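You operate a simulated robot arm through the tools that you are given. There is no shell and no other tool. Be economical: measure what you need, move in short steps, check, and stop when the job is done.

The job below is to be done with a simulated two-armed robot. You get a single attempt, and the scene is never put back.

TASK
On the top of the yellow table, fold the grey cloth in half.

It is judged by the outcome, as a careful person would: the job done as asked, and still so three seconds after it is handed in. It fails if anything else is knocked over, pushed out of place, dropped, spilled or broken. Flat cloth is picked up by pressing the open fingertips on it (5 to 10 N) and closing them slowly along it; thin cloth reads only 2 to 8 mm in the jaws.

THE ROBOT
Two 7-joint arms with two-finger parallel grippers on one trunk, on a base that drives. Base frame: it is fixed to the floor where the robot stands at the start and does not move with it; the origin is under the middle of the robot, x ahead of it, y to its left, z up. Lengths are in mm, angles in degrees, forces in N, time in s.
The left shoulder is at the start at [100, 174, 1107], the right one opposite. With the tool pointing down near the work surface each hand reaches from about 100 to 680 mm from the robot's upright axis, wherever it stands, measured 20 degrees to its own side. Places, roughly: top of the yellow table [500, 0, 700]. Payload 3.6 kg a hand.
Tool frame (each hand has its own): the origin (TCP) lies between the finger pads and is the grasp point; the fingertips stand 30 mm ahead of it; z points along the fingers, y is the line along which they close. Largest opening 110 mm; finger width 20, thickness 10; the body of the gripper, 48 by 112 mm, starts 55 mm behind the TCP.
Orientation is that of the tool frame in the base frame, as a unit quaternion [x, y, z, w]. With the fingers straight down and closing along the base's y, the tool's x points along the base's -x, its y along +y and its z along -z.

THE INTERFACE
- The arms move only by the tool step_arm. It takes "left_plan", "right_plan" or both (then of equal length, played together; a hand with none holds still); each is a list of rows, each an object (a shift or turn left out is 0, a gripper value left out holds the last) with "turn": the turn, a rotation vector about the tool's x, y, z in degrees, a list of three; "translation": the shift along the tool's x, y, z in m, a list of three; "jaw": the gripper command, from -1 (shut) to 1 (fully open), values between in proportion. In form: [{"turn": [ax, ay, az], "translation": [tx, ty, tz], "jaw": jaw}, ...]. A call has 1 to 20 rows; each row shifts and turns the commanded pose from where the row before left it, along the tool's axes as they then stand. Rows are played at 5 a second. More than 50 mm and 8.6 degrees between two rows, or a gripper value outside its range, and nothing of the call is played. Where a pose cannot be reached the arm comes as near as it can. A force on the tool above 40 N (or 10 N above the force at the start of the call, whichever is more), or a blocked arm, ends the call early, and 0.2 s more pass. The fingers move at their own pace (about 153 mm/s each) and stop on an object; they squeeze with about 38 N. The grip force told is the motor's: it shows also when the fingers shut on nothing. Time passes only in rows, and 0.2 s behind the last, so rows that do not move let the fingers close. The reply holds the time, the measured pose of the TCP, the force on the tool along the base axes, the opening and the grip force, in the units named above and with some noise, with the torque about the TCP (base axes, N m) and any sound that the robot's microphone picked up.
- Cameras (640 x 400 px; columns grow to the right, rows downward): "scene" is now at [181.2, 8.3, 1248.1]; the picture's right is [0.13, -0.99, -0.00], its down [-0.86, -0.12, -0.50] and it looks along [0.49, 0.07, -0.87] (base axes); focal length 267 px, centre (320, 200). "left" rides on the left gripper at [73, -17, -103] in its tool frame; the picture's right is [0.23, 0.97, 0.00], its down [-0.76, 0.18, -0.62] and it looks along [-0.61, 0.14, 0.78] (tool axes); focal length 222 px, centre (320, 200). "right" rides on the right gripper at [72, 17, -103] in its tool frame; the picture's right is [-0.23, 0.97, 0.00], its down [-0.76, -0.18, -0.62] and it looks along [-0.61, -0.14, 0.78] (tool axes); focal length 222 px, centre (320, 200). There is no depth. A picture from a camera that has moved, and an enlarged one, comes with that camera's place and axes in the base frame and with its lens.
- capture(camera): a new picture of that camera. It takes no simulated time.
- lift_body(by): slides the trunk up (or, below 0, down) by that many mm; the arms and the scene camera ride with it, the base frame stays. It gives what a move gives, with no picture.
- steer(legs): drives the robot by 1 to 6 legs, each [ahead, left, turn to the left] in mm, mm and degrees, along the robot's own axes; the way and the turn of a leg run together, so that a leg with both is an arc; at most 1500 mm and 180 degrees a leg. The arms and the cameras ride along, it lands a little off, and it stops where it bumps. It gives what a move gives.
- aim_head(pan, tilt): turns the head with the scene camera to pan (to the left, within 86 degrees either way) and tilt (down, from -29 to 69), counted from straight ahead of the robot. It gives what a move gives.
- close_up(camera, box): a new picture of the part [left, top, right, bottom] of that camera's present view, enlarged. It takes no simulated time.
- close_job(): hands the job in; it is judged then, once.

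Work in short steps. Places have to be worked out from the pictures, the camera data and where the tool is seen: move nearer, look again, correct. Check each grasp and each placing, and mend what went wrong. You have 120 turns and 100 pictures in all, those below and enlarged ones among them. Open the grippers and draw the arms clear of the work before you hand the job in, unless the task says otherwise; then end with one line.

The tools are called by a JSON object that holds its "name" and its "arguments". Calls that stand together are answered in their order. step_arm: Moves the arms, as the interface text tells. Its arguments: {"type":"object","properties":{"left_plan":{"type":"array"},"right_plan":{"type":"array"}},"required":[]} The other tools are called the same way: lift_body (by) slides the trunk up or down; steer (legs) drives the base; aim_head (pan, tilt) turns the head that bears the scene camera; capture (camera) takes a picture; close_up (camera, box) takes an enlarged picture of a part of a camera's view; close_job () hands the job in.

At the start:

```text
time: 0.0
left_ee_pos: [521.2, 213.2, 836.1]
left_ee_rot: [0.0, 1.0, 0.0, 0.0]
left_force: [-0.1, -0.2, 0.9]
left_moment: [0.02, -0.03, 0.01]
left_opening: 109.9
left_grasp_force: 0.0
right_ee_pos: [458.0, -162.9, 808.0]
right_ee_rot: [0.0, 1.0, 0.0, 0.0]
right_force: [0.3, -0.2, -0.9]
right_moment: [0.02, 0.0, -0.01]
right_opening: 109.8
right_grasp_force: 0.1
trunk travel left (down, up): [-225.0, 538.0]
robot x, y, heading: [-2.3, 1.1, -0.2]
head pan, tilt: [7.7, 60.1]
```

scene: 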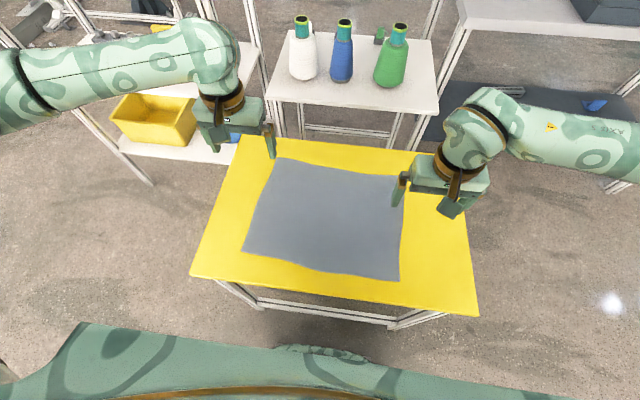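
right: 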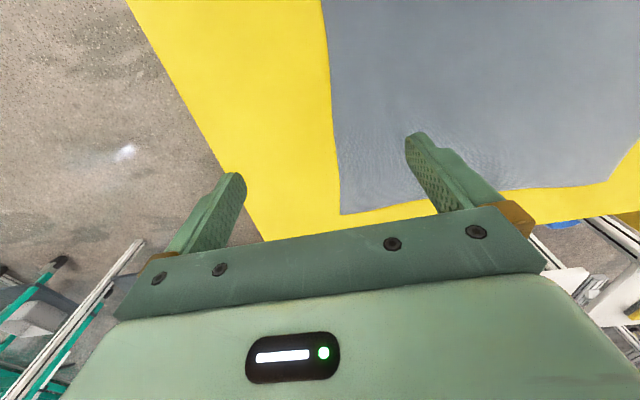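
left: 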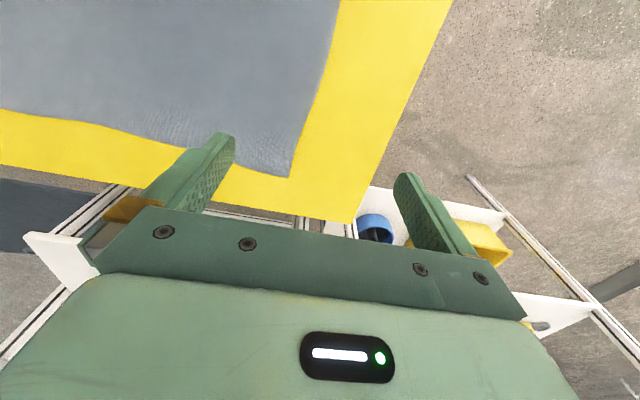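

The cloth corners work out at roughly NL (349,198), NR (325,-131), FL (603,188) and FR (577,-164). I'll bring both hands above the two near corners with the jaws partly closed, then look again.

{"name": "step_arm", "arguments": {"left_plan": [{"translation": [0.0322, -0.0096, 0.0072], "jaw": -0.09}, {"translation": [0.0322, -0.0096, 0.0072]}, {"translation": [0.0322, -0.0096, 0.0072]}, {"translation": [0.0322, -0.0096, 0.0072]}, {"translation": [0.0322, -0.0096, 0.0072]}, {}], "right_plan": [{"translation": [0.0226, 0.012, 0.0016], "jaw": -0.09}, {"translation": [0.0226, 0.012, 0.0016]}, {"translation": [0.0226, 0.012, 0.0016]}, {"translation": [0.0226, 0.012, 0.0016]}, {"translation": [0.0226, 0.012, 0.0016]}, {}]}}

{"name": "capture", "arguments": {"camera": "scene"}}

{"name": "capture", "arguments": {"camera": "left"}}

{"name": "capture", "arguments": {"camera": "right"}}

```text
time: 1.4
left_ee_pos: [359.4, 164.7, 800.6]
left_ee_rot: [-0.001, 1.0, 0.0, 0.0]
left_force: [-0.6, 0.3, -0.5]
left_moment: [-0.03, 0.01, 0.0]
left_opening: 50.1
left_grasp_force: 0.0
right_ee_pos: [343.2, -103.1, 800.4]
right_ee_rot: [0.0, 1.0, 0.0, 0.0]
right_force: [-0.5, -0.1, 0.7]
right_moment: [0.01, -0.01, 0.0]
right_opening: 50.2
right_grasp_force: 0.1
trunk travel left (down, up): [-225.0, 538.0]
robot x, y, heading: [-1.0, -0.5, 0.0]
head pan, tilt: [7.7, 60.1]
```

```text
96 pictures are left
camera scene: at [181.3, 8.2, 1248.1], right [0.13, -0.99, 0.0], down [-0.86, -0.12, -0.5], along [0.49, 0.07, -0.87], focal length 267 px, centre (320, 200)
```

scene: 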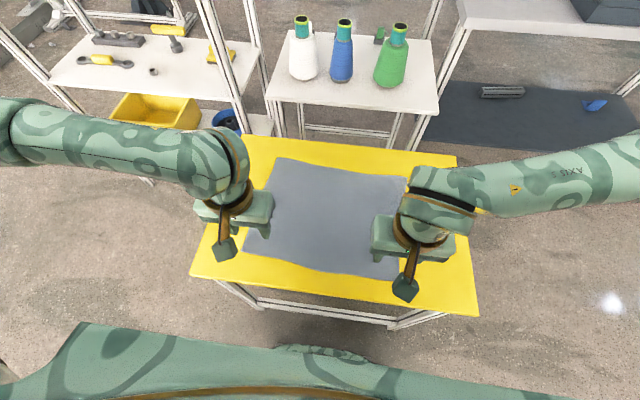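

```text
95 pictures are left
camera left: at [286.6, 148.7, 904.7], right [-0.23, 0.97, 0.0], down [0.76, 0.18, 0.62], along [0.61, 0.14, -0.78], focal length 222 px, centre (320, 200)
```

left: 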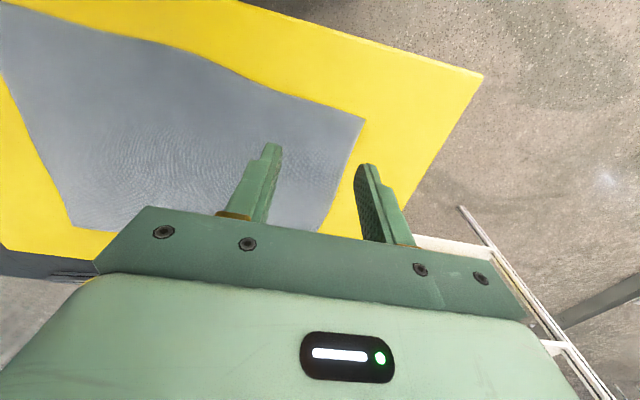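

```text
94 pictures are left
camera right: at [270.9, -86.7, 903.2], right [0.23, 0.97, 0.0], down [0.76, -0.18, 0.62], along [0.61, -0.14, -0.78], focal length 222 px, centre (320, 200)
```

right: 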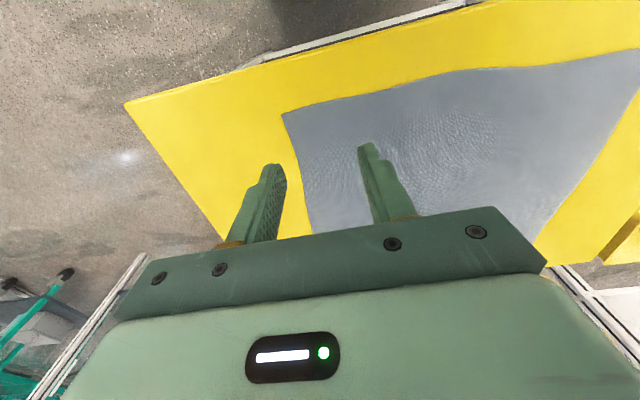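

The wrist views put NL at (343,202) and NR at (325,-133), which fits the first estimate. I'll trim the positions so the pads sit just inside the near edge, and lower to about 8 mm above the table.

{"name": "step_arm", "arguments": {"left_plan": [{"translation": [0.007, 0.005, 0.015]}, {"translation": [0, 0, 0.016]}, {"translation": [0, 0, 0.016]}, {"translation": [0, 0, 0.016]}, {}], "right_plan": [{"translation": [0.009, 0.002, 0.015]}, {"translation": [0, 0, 0.016]}, {"translation": [0, 0, 0.016]}, {"translation": [0, 0, 0.016]}, {}]}}

{"name": "capture", "arguments": {"camera": "left"}}

{"name": "capture", "arguments": {"camera": "right"}}

```text
time: 2.6
left_ee_pos: [351.6, 170.3, 737.8]
left_ee_rot: [0.0, 1.0, -0.001, -0.001]
left_force: [0.6, -0.1, -0.1]
left_moment: [0.01, -0.02, -0.02]
left_opening: 50.0
left_grasp_force: 0.1
right_ee_pos: [336.2, -100.2, 736.5]
right_ee_rot: [0.0, 1.0, 0.0, 0.0]
right_force: [-0.3, 0.1, -0.2]
right_moment: [0.01, 0.0, 0.0]
right_opening: 50.1
right_grasp_force: 0.1
trunk travel left (down, up): [-225.0, 538.0]
robot x, y, heading: [4.4, 2.2, 0.2]
head pan, tilt: [7.7, 60.1]
```

```text
93 pictures are left
camera left: at [279.3, 153.5, 841.0], right [-0.23, 0.97, 0.0], down [0.76, 0.18, 0.62], along [0.61, 0.14, -0.78], focal length 222 px, centre (320, 200)
```

left: 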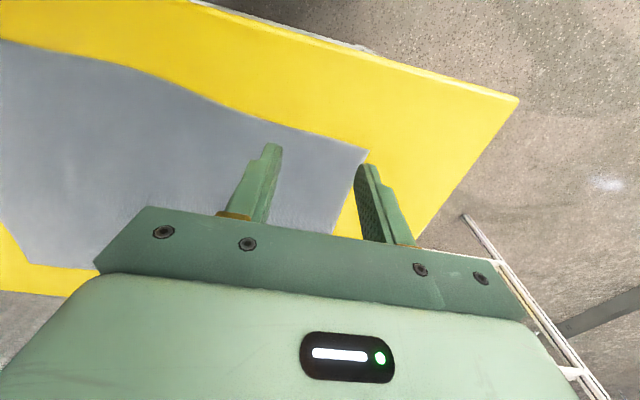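

```text
92 pictures are left
camera right: at [262.6, -84.9, 840.3], right [0.23, 0.97, 0.0], down [0.76, -0.18, 0.62], along [0.61, -0.14, -0.78], focal length 222 px, centre (320, 200)
```

right: 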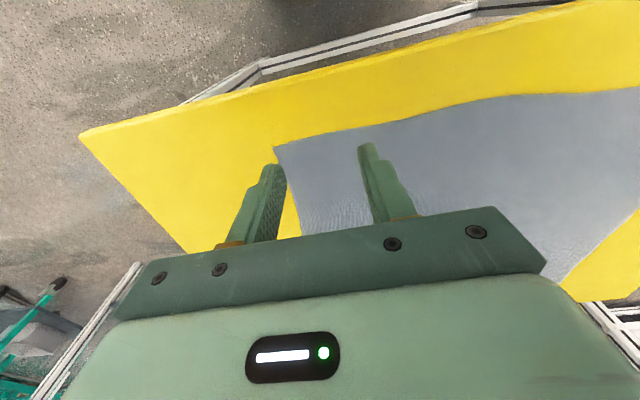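

The outer fingers sit right at the cloth's side edges, so I'll shift both hands inward by about 11 mm and then lower gently to find contact.

{"name": "step_arm", "arguments": {"left_plan": [{"translation": [0, -0.011, 0]}, {}, {"translation": [0, 0, 0.003]}, {"translation": [0, 0, 0.002]}, {"translation": [0, 0, 0.001]}, {}], "right_plan": [{"translation": [0.005, 0.012, 0]}, {}, {"translation": [0, 0, 0.003]}, {"translation": [0, 0, 0.002]}, {"translation": [0, 0, 0.001]}, {}]}}

```text
time: 4.0
left_ee_pos: [352.3, 159.1, 732.4]
left_ee_rot: [-0.001, 1.0, 0.0, 0.0]
left_force: [0.3, 0.1, -0.5]
left_moment: [0.01, -0.01, -0.03]
left_opening: 50.1
left_grasp_force: 0.0
right_ee_pos: [331.1, -89.2, 730.7]
right_ee_rot: [0.0, 1.0, 0.0, 0.0]
right_force: [0.6, -0.4, -0.3]
right_moment: [-0.02, -0.01, -0.01]
right_opening: 50.3
right_grasp_force: 0.1
trunk travel left (down, up): [-225.0, 538.0]
robot x, y, heading: [-3.4, 1.8, 0.4]
head pan, tilt: [7.7, 60.1]
```

No contact yet, so I'll keep going down in 1 mm steps.

{"name": "step_arm", "arguments": {"left_plan": [{"translation": [0, 0, 0.001]}, {"translation": [0, 0, 0.001]}, {"translation": [0, 0, 0.001]}, {}], "right_plan": [{"translation": [0, 0, 0.001]}, {"translation": [0, 0, 0.001]}, {}, {}]}}

```text
time: 5.0
left_ee_pos: [351.4, 159.9, 728.6]
left_ee_rot: [-0.001, 1.0, -0.001, 0.0]
left_force: [0.2, 0.5, -0.4]
left_moment: [-0.02, 0.0, -0.01]
left_opening: 50.1
left_grasp_force: 0.1
right_ee_pos: [330.6, -89.4, 729.0]
right_ee_rot: [0.0, 1.0, 0.0, 0.0]
right_force: [0.6, -0.3, -0.3]
right_moment: [-0.01, 0.01, 0.0]
right_opening: 50.3
right_grasp_force: 0.0
trunk travel left (down, up): [-225.0, 538.0]
robot x, y, heading: [2.4, -0.6, -0.2]
head pan, tilt: [7.7, 60.1]
```

Still no contact, so the table top is a little lower than 700. Continuing down.

{"name": "step_arm", "arguments": {"left_plan": [{"translation": [0, 0, 0.001]}, {"translation": [0, 0, 0.001]}, {}], "right_plan": [{"translation": [0, 0, 0.001]}, {"translation": [0, 0, 0.001]}, {}]}}

```text
time: 5.8
left_ee_pos: [353.4, 159.1, 726.0]
left_ee_rot: [-0.001, 1.0, 0.0, 0.0]
left_force: [0.6, -0.5, -1.0]
left_moment: [0.04, 0.02, 0.01]
left_opening: 50.3
left_grasp_force: 0.1
right_ee_pos: [329.8, -89.7, 727.2]
right_ee_rot: [0.0, 1.0, -0.001, 0.0]
right_force: [-0.6, -0.3, -0.1]
right_moment: [0.01, -0.01, -0.03]
right_opening: 50.1
right_grasp_force: 0.0
trunk travel left (down, up): [-225.0, 538.0]
robot x, y, heading: [-0.5, -3.2, -0.2]
head pan, tilt: [7.7, 60.1]
```

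Still free, so I'm going down a bit more.

{"name": "step_arm", "arguments": {"left_plan": [{"translation": [0, 0, 0.001]}, {"translation": [0, 0, 0.001]}, {}], "right_plan": [{"translation": [0, 0, 0.001]}, {"translation": [0, 0, 0.001]}, {}]}}

{"name": "capture", "arguments": {"camera": "left"}}

```text
time: 6.6
left_ee_pos: [352.4, 158.8, 724.2]
left_ee_rot: [-0.001, 1.0, -0.001, 0.001]
left_force: [0.0, -0.8, 0.5]
left_moment: [0.01, -0.02, 0.0]
left_opening: 50.1
left_grasp_force: 0.1
right_ee_pos: [329.9, -89.2, 724.1]
right_ee_rot: [0.001, 1.0, 0.0, 0.0]
right_force: [1.2, 0.2, -0.5]
right_moment: [0.01, 0.01, 0.01]
right_opening: 50.2
right_grasp_force: 0.0
trunk travel left (down, up): [-225.0, 538.0]
robot x, y, heading: [-3.4, 0.2, -0.1]
head pan, tilt: [7.7, 60.1]
```

```text
91 pictures are left
camera left: at [279.9, 142.7, 828.1], right [-0.23, 0.97, 0.0], down [0.76, 0.18, 0.62], along [0.61, 0.14, -0.78], focal length 222 px, centre (320, 200)
```

left: 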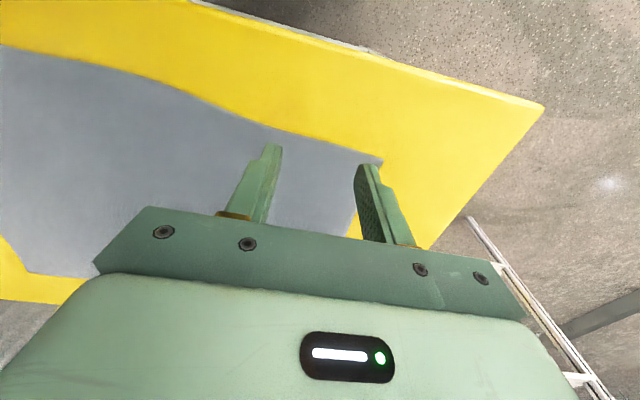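

There's still no contact, though the tip is now well inside the corner. I'll carry on down in 1 mm steps.

{"name": "step_arm", "arguments": {"left_plan": [{"translation": [0, 0, 0.001]}, {"translation": [0, 0, 0.001]}, {"translation": [0, 0, 0.001]}, {}], "right_plan": [{"translation": [0, 0, 0.001]}, {"translation": [0, 0, 0.001]}, {"translation": [0, 0, 0.001]}, {}]}}

```text
time: 7.6
left_ee_pos: [352.9, 158.2, 721.8]
left_ee_rot: [0.001, 1.0, 0.0, 0.001]
left_force: [-0.3, -0.5, 0.0]
left_moment: [0.01, 0.0, -0.01]
left_opening: 50.4
left_grasp_force: 0.1
right_ee_pos: [329.0, -89.3, 721.2]
right_ee_rot: [0.0, 1.0, 0.0, 0.0]
right_force: [-0.2, 1.1, -0.1]
right_moment: [0.0, -0.01, -0.01]
right_opening: 50.1
right_grasp_force: 0.0
trunk travel left (down, up): [-225.0, 538.0]
robot x, y, heading: [0.6, 0.5, 0.0]
head pan, tilt: [7.7, 60.1]
```

Continuing down.

{"name": "step_arm", "arguments": {"left_plan": [{"translation": [0, 0, 0.001]}, {"translation": [0, 0, 0.001]}, {"translation": [0, 0, 0.001]}, {"translation": [0, 0, 0.001]}, {}], "right_plan": [{"translation": [0, 0, 0.001]}, {"translation": [0, 0, 0.001]}, {"translation": [0, 0, 0.001]}, {"translation": [0, 0, 0.001]}, {}]}}

```text
time: 8.8
left_ee_pos: [353.4, 158.1, 716.3]
left_ee_rot: [-0.001, 1.0, 0.0, 0.0]
left_force: [-1.1, 0.7, 0.6]
left_moment: [0.02, -0.02, 0.02]
left_opening: 50.2
left_grasp_force: 0.0
right_ee_pos: [330.6, -89.9, 718.0]
right_ee_rot: [-0.001, 1.0, -0.001, 0.0]
right_force: [0.6, 0.1, 0.2]
right_moment: [0.0, 0.02, 0.0]
right_opening: 50.1
right_grasp_force: 0.0
trunk travel left (down, up): [-225.0, 538.0]
robot x, y, heading: [-5.7, 1.3, -0.0]
head pan, tilt: [7.7, 60.1]
```

Still free, so I'll step down again and check with the camera.

{"name": "step_arm", "arguments": {"left_plan": [{"translation": [0, 0, 0.001]}, {"translation": [0, 0, 0.001]}, {"translation": [0, 0, 0.001]}, {"translation": [0, 0, 0.001]}, {}], "right_plan": [{"translation": [0, 0, 0.001]}, {"translation": [0, 0, 0.001]}, {"translation": [0, 0, 0.001]}, {"translation": [0, 0, 0.001]}, {}]}}

{"name": "close_up", "arguments": {"camera": "left", "box": [200, 100, 440, 250]}}

{"name": "close_up", "arguments": {"camera": "right", "box": [200, 100, 440, 250]}}

```text
time: 10.0
left_ee_pos: [352.3, 158.7, 712.4]
left_ee_rot: [-0.001, 1.0, 0.0, 0.0]
left_force: [-0.8, -0.3, 0.0]
left_moment: [-0.03, -0.03, -0.01]
left_opening: 50.2
left_grasp_force: 0.0
right_ee_pos: [330.6, -90.0, 713.0]
right_ee_rot: [0.0, 1.0, -0.001, 0.0]
right_force: [0.2, 0.5, -0.7]
right_moment: [-0.01, 0.01, 0.04]
right_opening: 50.1
right_grasp_force: 0.0
trunk travel left (down, up): [-225.0, 538.0]
robot x, y, heading: [1.6, 1.5, 0.4]
head pan, tilt: [7.7, 60.1]
```

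```text
2.67 times, centred on (320, 175) of left
camera zoom: at [279.3, 142.6, 816.9], right [-0.23, 0.97, 0.0], down [0.76, 0.18, 0.62], along [0.61, 0.14, -0.78], focal length 592 px, centre (320, 267)
```

zoom: 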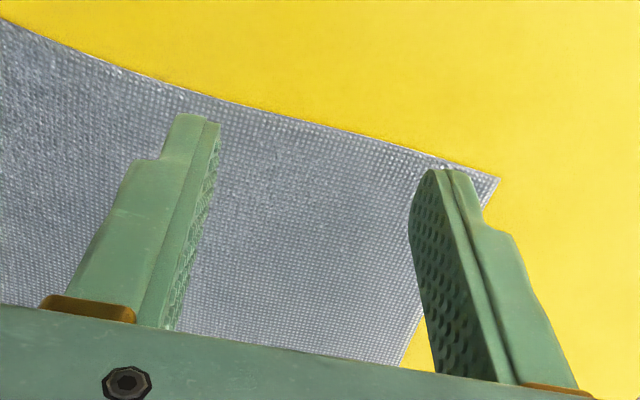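

```text
2.67 times, centred on (320, 175) of right
camera zoom: at [257.5, -73.3, 817.3], right [0.23, 0.97, 0.0], down [0.76, -0.18, 0.62], along [0.61, -0.14, -0.78], focal length 592 px, centre (320, 267)
```

zoom: 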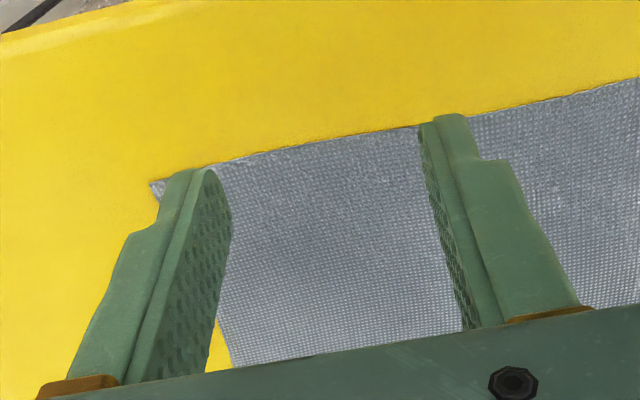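

Parallax puts the table top near z 672, so the corners are NL (350,210) and NR (330,-139), and the fold offset is about (274,-22). I'll move the pads 9–10 mm further inside the near edge, then keep lowering.

{"name": "step_arm", "arguments": {"left_plan": [{"translation": [-0.01, 0.002, 0]}, {"translation": [0, 0, 0.002]}, {"translation": [0, 0, 0.002]}, {"translation": [0, 0, 0.001]}, {"translation": [0, 0, 0.001]}, {"translation": [0, 0, 0.001]}, {}], "right_plan": [{"translation": [-0.009, 0, 0]}, {"translation": [0, 0, 0.002]}, {"translation": [0, 0, 0.002]}, {"translation": [0, 0, 0.001]}, {"translation": [0, 0, 0.001]}, {"translation": [0, 0, 0.001]}, {}]}}

```text
time: 11.6
left_ee_pos: [363.3, 161.1, 704.3]
left_ee_rot: [-0.001, 1.0, -0.001, 0.0]
left_force: [-0.4, 0.4, -0.3]
left_moment: [-0.04, -0.04, 0.01]
left_opening: 50.2
left_grasp_force: 0.2
right_ee_pos: [339.2, -89.5, 706.6]
right_ee_rot: [0.0, 1.0, -0.001, 0.0]
right_force: [0.3, 0.1, -0.1]
right_moment: [0.0, 0.0, 0.01]
right_opening: 49.8
right_grasp_force: 0.0
trunk travel left (down, up): [-225.0, 538.0]
robot x, y, heading: [-1.6, -0.1, 0.1]
head pan, tilt: [7.7, 60.1]
```

Still free, so 1 mm at a time from here.

{"name": "step_arm", "arguments": {"left_plan": [{"translation": [0, 0, 0.001]}, {"translation": [0, 0, 0.001]}, {}], "right_plan": [{"translation": [0, 0, 0.001]}, {"translation": [0, 0, 0.001]}, {}]}}

{"name": "close_up", "arguments": {"camera": "left", "box": [200, 100, 440, 250]}}

```text
time: 12.4
left_ee_pos: [362.3, 161.3, 702.9]
left_ee_rot: [-0.002, 1.0, 0.0, 0.0]
left_force: [-0.4, 0.6, -0.2]
left_moment: [-0.03, 0.01, 0.03]
left_opening: 50.0
left_grasp_force: 0.0
right_ee_pos: [339.5, -90.4, 704.4]
right_ee_rot: [0.0, 1.0, -0.001, 0.001]
right_force: [-0.3, -0.2, 1.1]
right_moment: [0.0, -0.01, 0.02]
right_opening: 50.1
right_grasp_force: 0.0
trunk travel left (down, up): [-225.0, 538.0]
robot x, y, heading: [0.5, 1.6, 0.0]
head pan, tilt: [7.7, 60.1]
```

```text
2.67 times, centred on (320, 175) of left
camera zoom: at [289.7, 144.7, 807.7], right [-0.23, 0.97, 0.0], down [0.76, 0.18, 0.62], along [0.61, 0.14, -0.78], focal length 592 px, centre (320, 267)
```

zoom: 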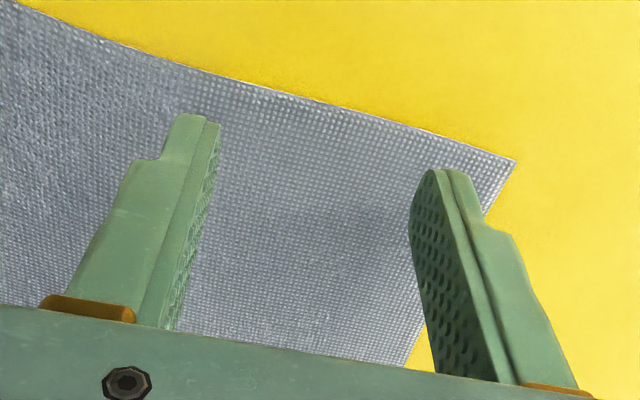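

Both hands are well inside the cloth and not touching yet. More 1 mm steps.

{"name": "step_arm", "arguments": {"left_plan": [{"translation": [0, 0, 0.001]}, {"translation": [0, 0, 0.001]}, {}], "right_plan": [{"translation": [0, 0, 0.001]}, {"translation": [0, 0, 0.001]}, {"translation": [0, 0, 0.001]}]}}

```text
time: 13.2
left_ee_pos: [362.6, 161.4, 701.8]
left_ee_rot: [-0.001, 1.0, 0.0, 0.0]
left_force: [-0.5, -0.1, 0.2]
left_moment: [0.0, 0.01, 0.02]
left_opening: 50.2
left_grasp_force: 0.1
right_ee_pos: [338.6, -89.7, 701.7]
right_ee_rot: [0.0, 1.0, -0.001, 0.0]
right_force: [-0.2, -0.5, -0.7]
right_moment: [-0.02, 0.0, 0.0]
right_opening: 50.2
right_grasp_force: 0.1
trunk travel left (down, up): [-225.0, 538.0]
robot x, y, heading: [2.8, 0.6, -0.1]
head pan, tilt: [7.7, 60.1]
```

Continuing down.

{"name": "step_arm", "arguments": {"left_plan": [{"translation": [0, 0, 0.001]}, {"translation": [0, 0, 0.001]}, {}], "right_plan": [{"translation": [0, 0, 0.001]}, {"translation": [0, 0, 0.001]}, {}]}}

```text
time: 14.0
left_ee_pos: [362.5, 161.3, 698.9]
left_ee_rot: [-0.001, 1.0, -0.001, 0.0]
left_force: [0.2, 0.4, -0.4]
left_moment: [-0.03, -0.01, 0.0]
left_opening: 50.0
left_grasp_force: 0.1
right_ee_pos: [338.5, -89.9, 700.0]
right_ee_rot: [-0.001, 1.0, 0.0, -0.001]
right_force: [0.4, -0.5, 0.2]
right_moment: [0.03, 0.02, -0.05]
right_opening: 50.0
right_grasp_force: 0.1
trunk travel left (down, up): [-225.0, 538.0]
robot x, y, heading: [0.4, -1.5, 0.0]
head pan, tilt: [7.7, 60.1]
```

Tips are around z 669 with no force. Continuing.

{"name": "step_arm", "arguments": {"left_plan": [{"translation": [0, 0, 0.001]}, {"translation": [0, 0, 0.001]}, {"translation": [0, 0, 0.001]}, {}], "right_plan": [{"translation": [0, 0, 0.001]}, {"translation": [0, 0, 0.001]}, {"translation": [0, 0, 0.001]}, {}]}}

{"name": "close_up", "arguments": {"camera": "left", "box": [200, 100, 440, 250]}}

```text
time: 15.0
left_ee_pos: [363.4, 161.6, 696.9]
left_ee_rot: [-0.001, 1.0, 0.0, 0.0]
left_force: [-0.1, -0.4, 0.3]
left_moment: [-0.01, 0.02, -0.05]
left_opening: 50.1
left_grasp_force: 0.0
right_ee_pos: [339.3, -88.9, 698.2]
right_ee_rot: [0.0, 1.0, 0.0, 0.0]
right_force: [0.1, 0.5, 0.4]
right_moment: [-0.01, 0.0, 0.03]
right_opening: 50.0
right_grasp_force: 0.0
trunk travel left (down, up): [-225.0, 538.0]
robot x, y, heading: [-1.8, -5.1, 0.1]
head pan, tilt: [7.7, 60.1]
```

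```text
2.67 times, centred on (320, 175) of left
camera zoom: at [289.8, 144.7, 800.8], right [-0.23, 0.97, 0.0], down [0.76, 0.18, 0.62], along [0.61, 0.14, -0.78], focal length 592 px, centre (320, 267)
```

zoom: 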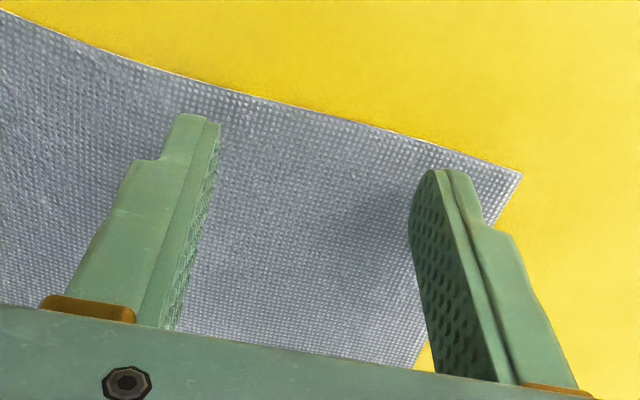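

The finger shadow is closing in on the tip, so contact is near. Continuing in 1 mm steps.

{"name": "step_arm", "arguments": {"left_plan": [{"translation": [0, 0, 0.001]}, {"translation": [0, 0, 0.001]}, {}], "right_plan": [{"translation": [0, 0, 0.001]}, {"translation": [0, 0, 0.001]}, {}]}}

```text
time: 15.8
left_ee_pos: [363.3, 161.1, 695.1]
left_ee_rot: [-0.001, 1.0, 0.0, 0.001]
left_force: [-0.1, -0.1, 0.0]
left_moment: [-0.04, 0.01, 0.01]
left_opening: 50.0
left_grasp_force: 0.1
right_ee_pos: [337.8, -89.1, 694.2]
right_ee_rot: [0.0, 1.0, 0.0, 0.0]
right_force: [0.3, 0.7, -0.4]
right_moment: [-0.04, 0.0, 0.01]
right_opening: 50.0
right_grasp_force: 0.0
trunk travel left (down, up): [-225.0, 538.0]
robot x, y, heading: [-0.1, -0.2, 0.0]
head pan, tilt: [7.7, 60.1]
```

Continuing.

{"name": "step_arm", "arguments": {"left_plan": [{"translation": [0, 0, 0.001]}, {"translation": [0, 0, 0.001]}, {"translation": [0, 0, 0.001]}, {}], "right_plan": [{"translation": [0, 0, 0.001]}, {"translation": [0, 0, 0.001]}, {"translation": [0, 0, 0.001]}, {}]}}

```text
time: 16.8
left_ee_pos: [364.5, 160.5, 692.6]
left_ee_rot: [-0.001, 1.0, 0.001, -0.001]
left_force: [-1.1, -0.7, 0.7]
left_moment: [0.02, 0.0, -0.01]
left_opening: 49.9
left_grasp_force: 0.1
right_ee_pos: [338.2, -89.4, 692.6]
right_ee_rot: [0.0, 1.0, 0.0, 0.0]
right_force: [0.3, 0.1, 0.3]
right_moment: [0.06, -0.04, -0.02]
right_opening: 50.0
right_grasp_force: 0.1
trunk travel left (down, up): [-225.0, 538.0]
robot x, y, heading: [-0.2, 4.9, 0.1]
head pan, tilt: [7.7, 60.1]
```

Still nothing, continuing and looking again.

{"name": "step_arm", "arguments": {"left_plan": [{"translation": [0, 0, 0.001]}, {"translation": [0, 0, 0.001]}, {"translation": [0, 0, 0.001]}, {}], "right_plan": [{"translation": [0, 0, 0.001]}, {"translation": [0, 0, 0.001]}, {"translation": [0, 0, 0.001]}, {}]}}

{"name": "close_up", "arguments": {"camera": "left", "box": [200, 100, 440, 250]}}

{"name": "close_up", "arguments": {"camera": "right", "box": [200, 100, 440, 250]}}

```text
time: 17.8
left_ee_pos: [362.4, 159.5, 689.6]
left_ee_rot: [0.0, 1.0, 0.0, 0.002]
left_force: [0.4, 2.4, 14.1]
left_moment: [0.44, 0.1, -0.06]
left_opening: 50.6
left_grasp_force: 0.4
right_ee_pos: [337.5, -88.6, 690.0]
right_ee_rot: [0.0, 1.0, 0.001, 0.001]
right_force: [2.9, -4.1, 23.7]
right_moment: [-0.33, 0.13, 0.33]
right_opening: 50.0
right_grasp_force: 0.0
trunk travel left (down, up): [-225.0, 538.0]
robot x, y, heading: [2.0, -0.9, 0.1]
head pan, tilt: [7.7, 60.1]
```

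```text
2.67 times, centred on (320, 175) of left
camera zoom: at [289.2, 143.9, 793.7], right [-0.23, 0.97, 0.0], down [0.76, 0.18, 0.63], along [0.61, 0.14, -0.78], focal length 592 px, centre (320, 267)
```

zoom: 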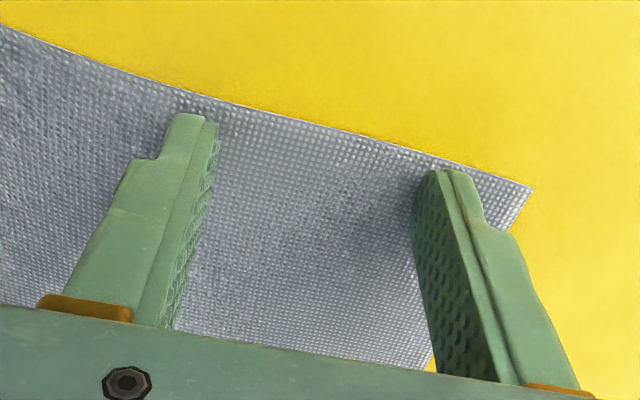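

```text
2.67 times, centred on (320, 175) of right
camera zoom: at [266.1, -72.8, 793.6], right [0.23, 0.97, 0.0], down [0.76, -0.18, 0.63], along [0.61, -0.14, -0.78], focal length 592 px, centre (320, 267)
```

zoom: 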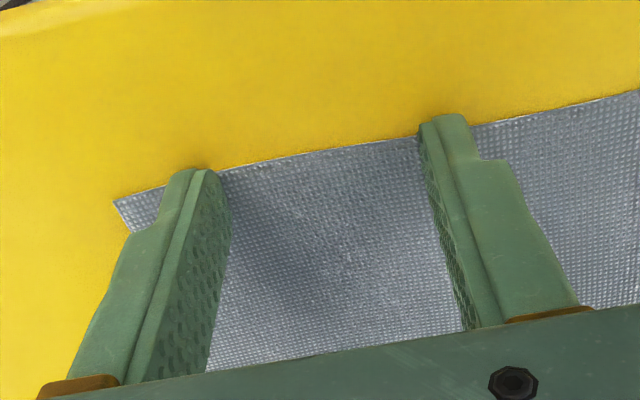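

Contact is at TCP z ≈ 690.5, so the table top is about 660. The tips are very close to the near edge, so I'll lift slightly, move a few mm further in, and press again lightly.

{"name": "step_arm", "arguments": {"left_plan": [{"translation": [0, 0, -0.003]}, {"translation": [-0.006, 0, 0]}, {"translation": [0, 0, 0.0015]}, {"translation": [0, 0, 0.001]}, {}], "right_plan": [{"translation": [0, 0, -0.003]}, {"translation": [-0.009, 0, 0]}, {"translation": [0, 0, 0.001]}, {"translation": [0, 0, 0.0008]}, {}]}}

```text
time: 19.0
left_ee_pos: [367.2, 161.6, 690.0]
left_ee_rot: [0.0, 1.0, 0.0, 0.001]
left_force: [0.5, -0.5, 0.4]
left_moment: [-0.03, 0.01, 0.02]
left_opening: 49.8
left_grasp_force: 0.0
right_ee_pos: [346.0, -89.3, 691.5]
right_ee_rot: [0.0, 1.0, 0.0, 0.001]
right_force: [-4.7, -3.3, 30.8]
right_moment: [0.07, 0.05, 0.02]
right_opening: 49.2
right_grasp_force: 0.0
trunk travel left (down, up): [-225.0, 538.0]
robot x, y, heading: [1.4, -1.5, -0.0]
head pan, tilt: [7.7, 60.1]
```

Right presses too hard and left is just free, so I'll trim each.

{"name": "step_arm", "arguments": {"left_plan": [{"translation": [0, 0, 0.0007]}, {}], "right_plan": [{"translation": [0, 0, -0.0008]}, {}]}}

```text
time: 19.6
left_ee_pos: [366.8, 161.6, 690.1]
left_ee_rot: [-0.002, 1.0, 0.0, 0.002]
left_force: [-4.5, 1.0, 13.3]
left_moment: [0.4, 0.23, 0.1]
left_opening: 50.0
left_grasp_force: 0.1
right_ee_pos: [346.5, -89.5, 691.6]
right_ee_rot: [0.0, 1.0, 0.0, 0.001]
right_force: [-2.0, -0.7, 15.7]
right_moment: [0.15, 0.0, -0.01]
right_opening: 49.5
right_grasp_force: 0.2
trunk travel left (down, up): [-225.0, 538.0]
robot x, y, heading: [-2.0, 0.4, 0.2]
head pan, tilt: [7.7, 60.1]
```

Both are at about 14 N. I'll ease off a touch and close slowly along the cloth.

{"name": "step_arm", "arguments": {"left_plan": [{"translation": [0, 0, -0.0002]}, {"jaw": -0.16}, {"jaw": -0.23}, {"jaw": -0.3}, {"jaw": -0.37}, {"jaw": -0.44}, {"jaw": -0.51}, {"jaw": -0.58}, {"jaw": -0.65}, {"jaw": -0.72}, {"jaw": -0.79}, {"jaw": -0.86}, {"jaw": -0.93}, {"jaw": -1}, {}, {}], "right_plan": [{"translation": [0, 0, -0.0003]}, {"jaw": -0.16}, {"jaw": -0.23}, {"jaw": -0.3}, {"jaw": -0.37}, {"jaw": -0.44}, {"jaw": -0.51}, {"jaw": -0.58}, {"jaw": -0.65}, {"jaw": -0.72}, {"jaw": -0.79}, {"jaw": -0.86}, {"jaw": -0.93}, {"jaw": -1}, {}, {}]}}

{"name": "close_up", "arguments": {"camera": "left", "box": [200, 100, 440, 250]}}

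{"name": "close_up", "arguments": {"camera": "right", "box": [200, 100, 440, 250]}}

```text
time: 22.3
left_ee_pos: [367.8, 161.1, 690.8]
left_ee_rot: [-0.001, 1.0, -0.001, 0.002]
left_force: [-6.1, 3.5, 17.6]
left_moment: [0.15, 0.31, -0.05]
left_opening: 4.2
left_grasp_force: 37.7
right_ee_pos: [347.1, -89.2, 691.2]
right_ee_rot: [0.0, 1.0, 0.0, 0.0]
right_force: [0.6, -1.0, 5.0]
right_moment: [-0.05, -0.03, 0.01]
right_opening: 3.5
right_grasp_force: 0.1
trunk travel left (down, up): [-225.0, 538.0]
robot x, y, heading: [-2.1, -0.7, -0.2]
head pan, tilt: [7.7, 60.1]
stopped in row 13 (left hand): the force on the tool passed its limit at 110 N (the readings are from after the stop); the commanded pose is now the measured one
```

```text
2.67 times, centred on (320, 175) of left
camera zoom: at [294.5, 145.1, 793.8], right [-0.23, 0.97, 0.0], down [0.76, 0.18, 0.62], along [0.61, 0.14, -0.78], focal length 592 px, centre (320, 267)
```

zoom: 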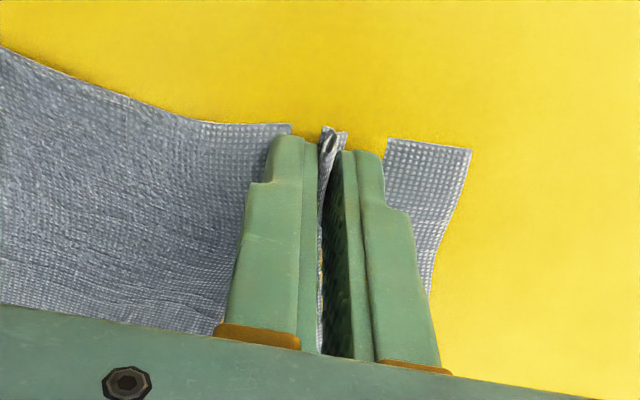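

```text
2.67 times, centred on (320, 175) of right
camera zoom: at [274.6, -72.7, 795.0], right [0.23, 0.97, 0.0], down [0.76, -0.18, 0.62], along [0.61, -0.14, -0.78], focal length 592 px, centre (320, 267)
```

zoom: 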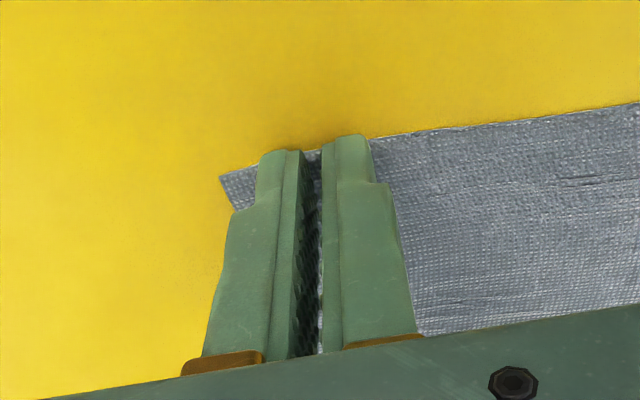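

The left has a ruck gripped, at 4.2 mm. I'll finish closing the right, then lift both slightly to test the grips.

{"name": "step_arm", "arguments": {"left_plan": [{"jaw": -1}, {"jaw": -1}, {}, {"translation": [0, 0, -0.008]}, {"translation": [0, 0, -0.01]}, {"translation": [0, 0, -0.01]}, {}], "right_plan": [{"jaw": -0.97}, {"jaw": -1}, {}, {"translation": [0, 0, -0.008]}, {"translation": [0, 0, -0.01]}, {"translation": [0, 0, -0.01]}, {}]}}

{"name": "capture", "arguments": {"camera": "left"}}

{"name": "capture", "arguments": {"camera": "right"}}

```text
time: 23.9
left_ee_pos: [368.6, 161.7, 717.3]
left_ee_rot: [0.0, 1.0, 0.001, 0.001]
left_force: [0.3, -0.1, -0.6]
left_moment: [0.04, 0.02, -0.01]
left_opening: 4.2
left_grasp_force: 37.7
right_ee_pos: [347.1, -89.9, 718.1]
right_ee_rot: [-0.001, 1.0, -0.001, 0.0]
right_force: [0.8, 0.2, 1.1]
right_moment: [-0.06, 0.03, 0.03]
right_opening: 0.0
right_grasp_force: 37.2
trunk travel left (down, up): [-225.0, 538.0]
robot x, y, heading: [-0.1, -0.2, -0.1]
head pan, tilt: [7.7, 60.1]
```

```text
82 pictures are left
camera left: at [296.0, 145.3, 821.1], right [-0.23, 0.97, 0.0], down [0.76, 0.18, 0.62], along [0.61, 0.14, -0.78], focal length 222 px, centre (320, 200)
```

left: 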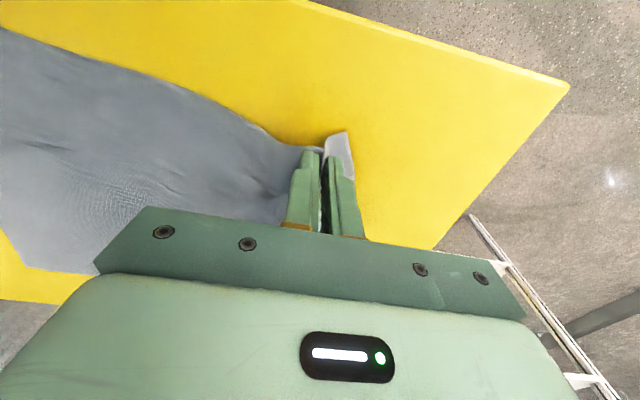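

```text
81 pictures are left
camera right: at [275.7, -72.8, 822.6], right [0.23, 0.97, 0.0], down [0.76, -0.18, 0.62], along [0.61, -0.14, -0.78], focal length 222 px, centre (320, 200)
```

right: 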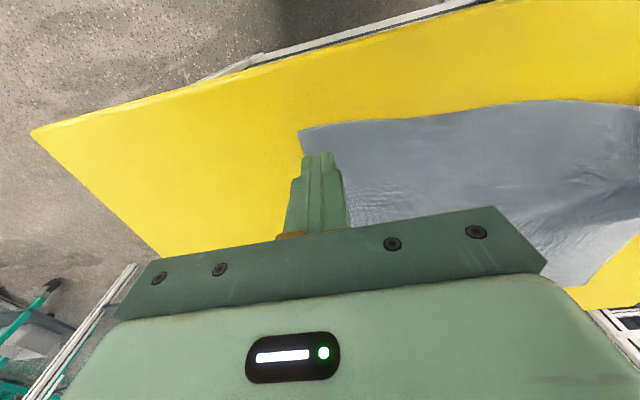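

Left holds, but the right slipped off: it reads 0 mm and the corner has been dragged to about (334,-101). I'll lower the left again to relax the cloth, reopen the right and shift it 30 mm inward above the moved corner.

{"name": "step_arm", "arguments": {"left_plan": [{}, {}, {"translation": [0, 0, 0.01]}, {"translation": [0, 0, 0.01]}, {}], "right_plan": [{"translation": [-0.002, 0.015, 0]}, {"translation": [-0.003, 0.015, 0], "jaw": -0.09}, {"translation": [0, 0, 0.01]}, {"translation": [0, 0, 0.01]}, {}]}}

{"name": "capture", "arguments": {"camera": "right"}}

{"name": "capture", "arguments": {"camera": "scene"}}

```text
time: 25.1
left_ee_pos: [369.9, 161.9, 696.6]
left_ee_rot: [0.0, 1.0, -0.001, 0.001]
left_force: [0.6, 0.0, 5.0]
left_moment: [0.03, -0.01, 0.01]
left_opening: 4.1
left_grasp_force: 38.1
right_ee_pos: [352.7, -60.5, 699.2]
right_ee_rot: [0.0, 1.0, 0.0, 0.0]
right_force: [0.3, -0.2, 0.1]
right_moment: [0.03, -0.01, 0.0]
right_opening: 50.0
right_grasp_force: 0.1
trunk travel left (down, up): [-225.0, 538.0]
robot x, y, heading: [4.3, 1.2, -0.1]
head pan, tilt: [7.7, 60.1]
```

```text
80 pictures are left
camera right: at [280.2, -43.3, 802.9], right [0.23, 0.97, 0.0], down [0.76, -0.18, 0.62], along [0.61, -0.14, -0.78], focal length 222 px, centre (320, 200)
```

right: 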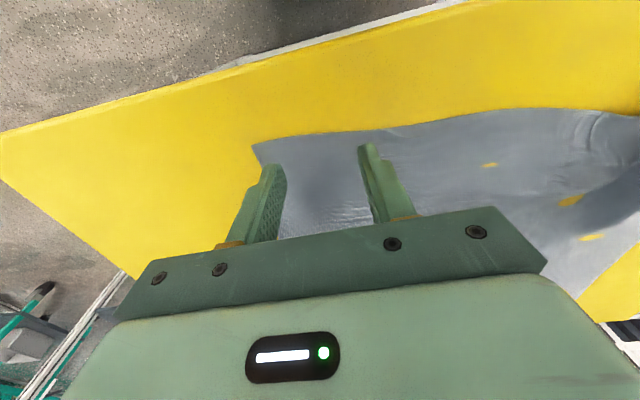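

```text
79 pictures are left
camera scene: at [180.9, 8.4, 1248.2], right [0.13, -0.99, 0.0], down [-0.86, -0.12, -0.5], along [0.49, 0.07, -0.87], focal length 267 px, centre (320, 200)
```

scene: 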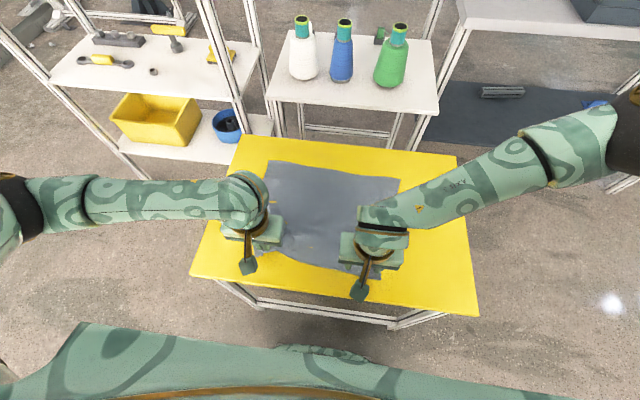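

The right hand's fingers now straddle cloth inside the moved corner. I'll lower to contact.

{"name": "step_arm", "arguments": {"right_plan": [{"translation": [0, 0, 0.003]}, {"translation": [0, 0, 0.002]}, {"translation": [0, 0, 0.0015]}, {"translation": [0, 0, 0.001]}, {}]}}

```text
time: 26.3
left_ee_pos: [368.7, 161.2, 696.8]
left_ee_rot: [-0.001, 1.0, 0.0, 0.001]
left_force: [1.3, -0.4, 4.1]
left_moment: [-0.01, 0.01, 0.0]
left_opening: 3.9
left_grasp_force: 38.0
right_ee_pos: [353.9, -58.2, 691.2]
right_ee_rot: [0.0, 1.0, -0.001, -0.001]
right_force: [0.0, -0.7, 1.7]
right_moment: [0.0, -0.03, -0.02]
right_opening: 50.1
right_grasp_force: 0.0
trunk travel left (down, up): [-225.0, 538.0]
robot x, y, heading: [-0.5, 3.3, 0.0]
head pan, tilt: [7.7, 60.1]
```

Contact is just beginning, so I'll press about 0.5 mm more.

{"name": "step_arm", "arguments": {"right_plan": [{"translation": [0, 0, 0.0006]}, {}]}}

{"name": "close_up", "arguments": {"camera": "right", "box": [200, 100, 440, 250]}}

```text
time: 26.9
left_ee_pos: [369.0, 160.6, 697.6]
left_ee_rot: [-0.001, 1.0, -0.001, 0.001]
left_force: [0.8, -0.3, 3.8]
left_moment: [0.04, 0.01, -0.04]
left_opening: 4.0
left_grasp_force: 38.4
right_ee_pos: [352.8, -58.9, 691.1]
right_ee_rot: [-0.001, 1.0, 0.0, 0.0]
right_force: [0.2, 0.0, 9.4]
right_moment: [0.02, 0.0, -0.03]
right_opening: 50.1
right_grasp_force: 0.1
trunk travel left (down, up): [-225.0, 538.0]
robot x, y, heading: [1.2, 1.8, 0.0]
head pan, tilt: [7.7, 60.1]
```

```text
2.67 times, centred on (320, 175) of right
camera zoom: at [280.4, -42.8, 795.0], right [0.23, 0.97, 0.0], down [0.76, -0.18, 0.62], along [0.61, -0.14, -0.78], focal length 592 px, centre (320, 267)
```

zoom: 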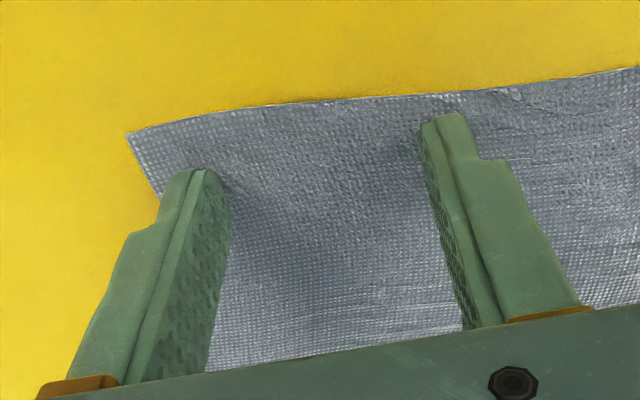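

9 N with both tips on cloth. I'll close slowly to about 10 mm and re-check the press force.

{"name": "step_arm", "arguments": {"right_plan": [{"jaw": -0.14}, {"jaw": -0.19}, {"jaw": -0.24}, {"jaw": -0.29}, {"jaw": -0.34}, {"jaw": -0.39}, {"jaw": -0.44}, {"jaw": -0.49}, {"jaw": -0.54}, {"jaw": -0.59}, {"jaw": -0.64}, {"jaw": -0.69}, {"jaw": -0.74}]}}

{"name": "close_up", "arguments": {"camera": "right", "box": [200, 100, 440, 250]}}

```text
time: 29.7
left_ee_pos: [368.8, 161.2, 698.0]
left_ee_rot: [-0.001, 1.0, 0.0, 0.001]
left_force: [0.7, -2.0, 2.9]
left_moment: [-0.07, 0.03, -0.03]
left_opening: 4.2
left_grasp_force: 38.2
right_ee_pos: [353.8, -59.0, 691.8]
right_ee_rot: [0.0, 1.0, 0.0, 0.0]
right_force: [0.6, 0.6, 18.3]
right_moment: [0.11, -0.02, -0.01]
right_opening: 14.1
right_grasp_force: 0.0
trunk travel left (down, up): [-225.0, 538.0]
robot x, y, heading: [-0.9, -0.9, 0.1]
head pan, tilt: [7.7, 60.1]
```

```text
2.67 times, centred on (320, 175) of right
camera zoom: at [280.2, -42.9, 795.1], right [0.23, 0.97, 0.0], down [0.76, -0.18, 0.62], along [0.61, -0.14, -0.78], focal length 592 px, centre (320, 267)
```

zoom: 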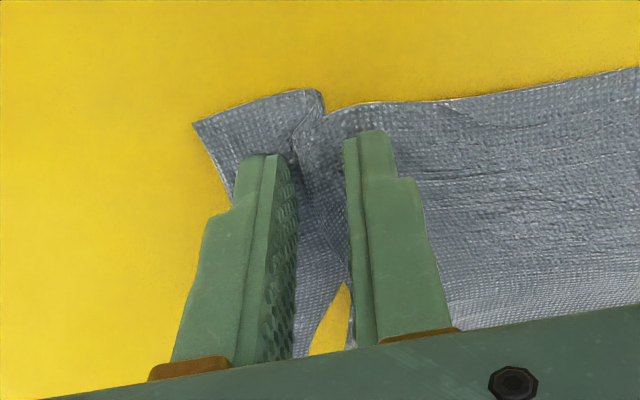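

A ruck is forming between the pads, so I'll close the rest of the way.

{"name": "step_arm", "arguments": {"right_plan": [{"jaw": -0.78}, {"jaw": -0.82}, {"jaw": -0.86}, {"jaw": -0.9}, {"jaw": -0.94}, {"jaw": -0.97}, {"jaw": -1}, {}, {}]}}

{"name": "close_up", "arguments": {"camera": "right", "box": [200, 100, 440, 250]}}

```text
time: 31.7
left_ee_pos: [369.2, 162.9, 698.1]
left_ee_rot: [0.0, 1.0, -0.001, 0.002]
left_force: [-0.5, -0.7, 2.4]
left_moment: [-0.04, 0.01, -0.04]
left_opening: 4.0
left_grasp_force: 38.2
right_ee_pos: [351.8, -58.6, 690.8]
right_ee_rot: [-0.001, 1.0, 0.0, 0.001]
right_force: [3.2, -1.6, 29.9]
right_moment: [0.03, -0.03, -0.04]
right_opening: 0.0
right_grasp_force: 38.0
trunk travel left (down, up): [-225.0, 538.0]
robot x, y, heading: [-0.9, -0.8, 0.1]
head pan, tilt: [7.7, 60.1]
```

```text
2.67 times, centred on (320, 175) of right
camera zoom: at [280.0, -42.7, 795.3], right [0.23, 0.97, 0.0], down [0.76, -0.18, 0.62], along [0.61, -0.14, -0.78], focal length 592 px, centre (320, 267)
```

zoom: 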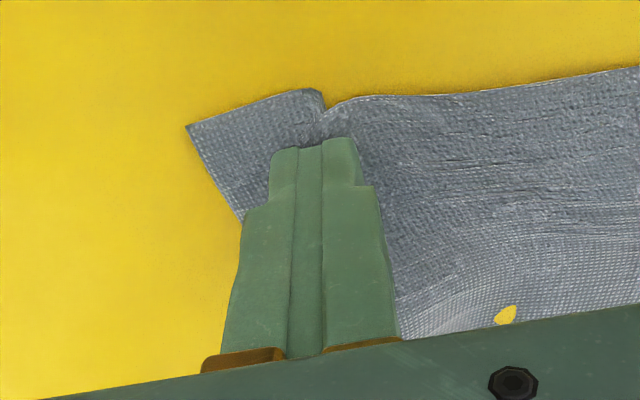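

It reads 0 mm, so the ruck slipped out under the tips. I'll lift, open wider to gather a taller ruck, and look.

{"name": "step_arm", "arguments": {"right_plan": [{"translation": [0, 0, -0.01]}, {"translation": [0, 0.004, -0.005], "jaw": 0.3}, {}]}}

{"name": "close_up", "arguments": {"camera": "right", "box": [160, 75, 480, 275]}}

```text
time: 32.5
left_ee_pos: [370.7, 162.6, 697.1]
left_ee_rot: [-0.001, 1.0, 0.0, 0.0]
left_force: [-0.3, -0.1, 1.4]
left_moment: [0.04, 0.02, 0.01]
left_opening: 4.0
left_grasp_force: 38.2
right_ee_pos: [351.8, -56.7, 706.3]
right_ee_rot: [0.0, 1.0, -0.001, -0.001]
right_force: [0.6, 0.6, -1.3]
right_moment: [-0.01, 0.0, -0.01]
right_opening: 71.4
right_grasp_force: 0.1
trunk travel left (down, up): [-225.0, 538.0]
robot x, y, heading: [-1.9, -0.8, -0.1]
head pan, tilt: [7.7, 60.1]
```

```text
2.00 times, centred on (320, 175) of right
camera zoom: at [280.3, -39.3, 809.6], right [0.23, 0.97, 0.0], down [0.76, -0.18, 0.62], along [0.61, -0.14, -0.78], focal length 444 px, centre (320, 250)
```

zoom: 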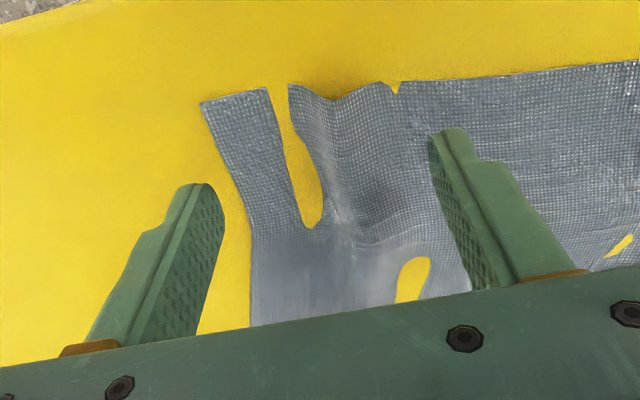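

There's now a ridge between the fingers, near (361,-50). I'll centre on it with about a 56 mm opening and press down again.

{"name": "step_arm", "arguments": {"right_plan": [{"translation": [0, 0.0095, 0.004], "jaw": 0.02}, {"translation": [0, 0, 0.004]}, {"translation": [0, 0, 0.004]}, {"translation": [0, 0, 0.002]}, {"translation": [0, 0, 0.001]}, {}]}}

{"name": "close_up", "arguments": {"camera": "right", "box": [160, 75, 480, 275]}}

```text
time: 33.9
left_ee_pos: [369.2, 159.8, 696.7]
left_ee_rot: [-0.001, 1.0, 0.0, 0.001]
left_force: [-0.4, -0.4, 1.1]
left_moment: [-0.02, -0.03, 0.04]
left_opening: 4.3
left_grasp_force: 37.7
right_ee_pos: [352.7, -46.4, 692.2]
right_ee_rot: [0.0, 1.0, 0.0, 0.0]
right_force: [1.3, -2.1, 11.4]
right_moment: [0.01, 0.03, -0.03]
right_opening: 56.1
right_grasp_force: 0.0
trunk travel left (down, up): [-225.0, 538.0]
robot x, y, heading: [-1.3, -0.8, 0.1]
head pan, tilt: [7.7, 60.1]
```

```text
2.00 times, centred on (320, 175) of right
camera zoom: at [280.6, -29.3, 795.0], right [0.23, 0.97, 0.0], down [0.76, -0.18, 0.62], along [0.61, -0.14, -0.78], focal length 444 px, centre (320, 250)
```

zoom: 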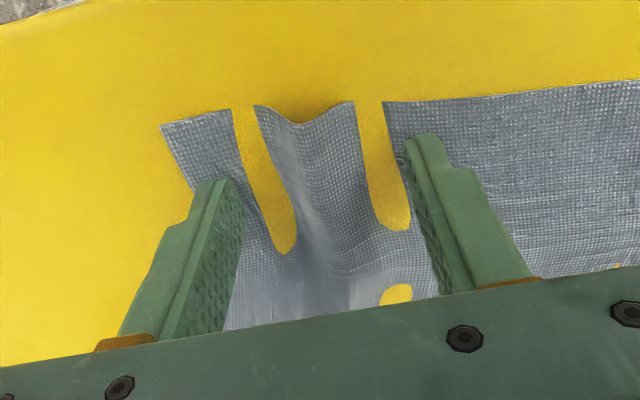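

The ridge stands between the fingers at 11 N. I'll close slowly to about 14 mm, then shut at full speed so the ruck can't slip out.

{"name": "step_arm", "arguments": {"right_plan": [{"jaw": -0.06}, {"jaw": -0.14}, {"jaw": -0.22}, {"jaw": -0.3}, {"jaw": -0.38}, {"jaw": -0.46}, {"jaw": -0.54}, {"jaw": -0.62}, {"jaw": -0.7}, {"jaw": -1}, {}, {}]}}

{"name": "close_up", "arguments": {"camera": "right", "box": [160, 75, 480, 275]}}

```text
time: 36.5
left_ee_pos: [368.1, 161.5, 697.8]
left_ee_rot: [0.0, 1.0, -0.002, 0.001]
left_force: [-2.3, -11.8, 0.4]
left_moment: [-0.32, 0.09, -0.09]
left_opening: 4.8
left_grasp_force: 37.6
right_ee_pos: [353.6, -45.5, 691.5]
right_ee_rot: [-0.001, 1.0, 0.001, 0.001]
right_force: [2.8, 12.0, 15.4]
right_moment: [0.37, -0.07, -0.24]
right_opening: 2.1
right_grasp_force: 37.9
trunk travel left (down, up): [-225.0, 538.0]
robot x, y, heading: [1.8, -4.1, 0.2]
head pan, tilt: [7.7, 60.1]
```

```text
2.00 times, centred on (320, 175) of right
camera zoom: at [280.3, -28.9, 795.0], right [0.23, 0.97, 0.0], down [0.76, -0.18, 0.62], along [0.61, -0.14, -0.78], focal length 444 px, centre (320, 250)
```

zoom: 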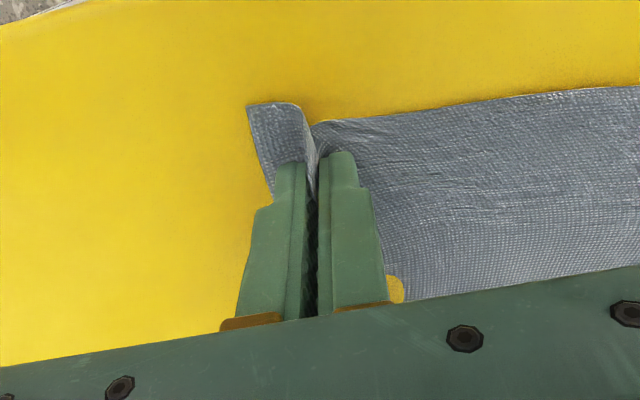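

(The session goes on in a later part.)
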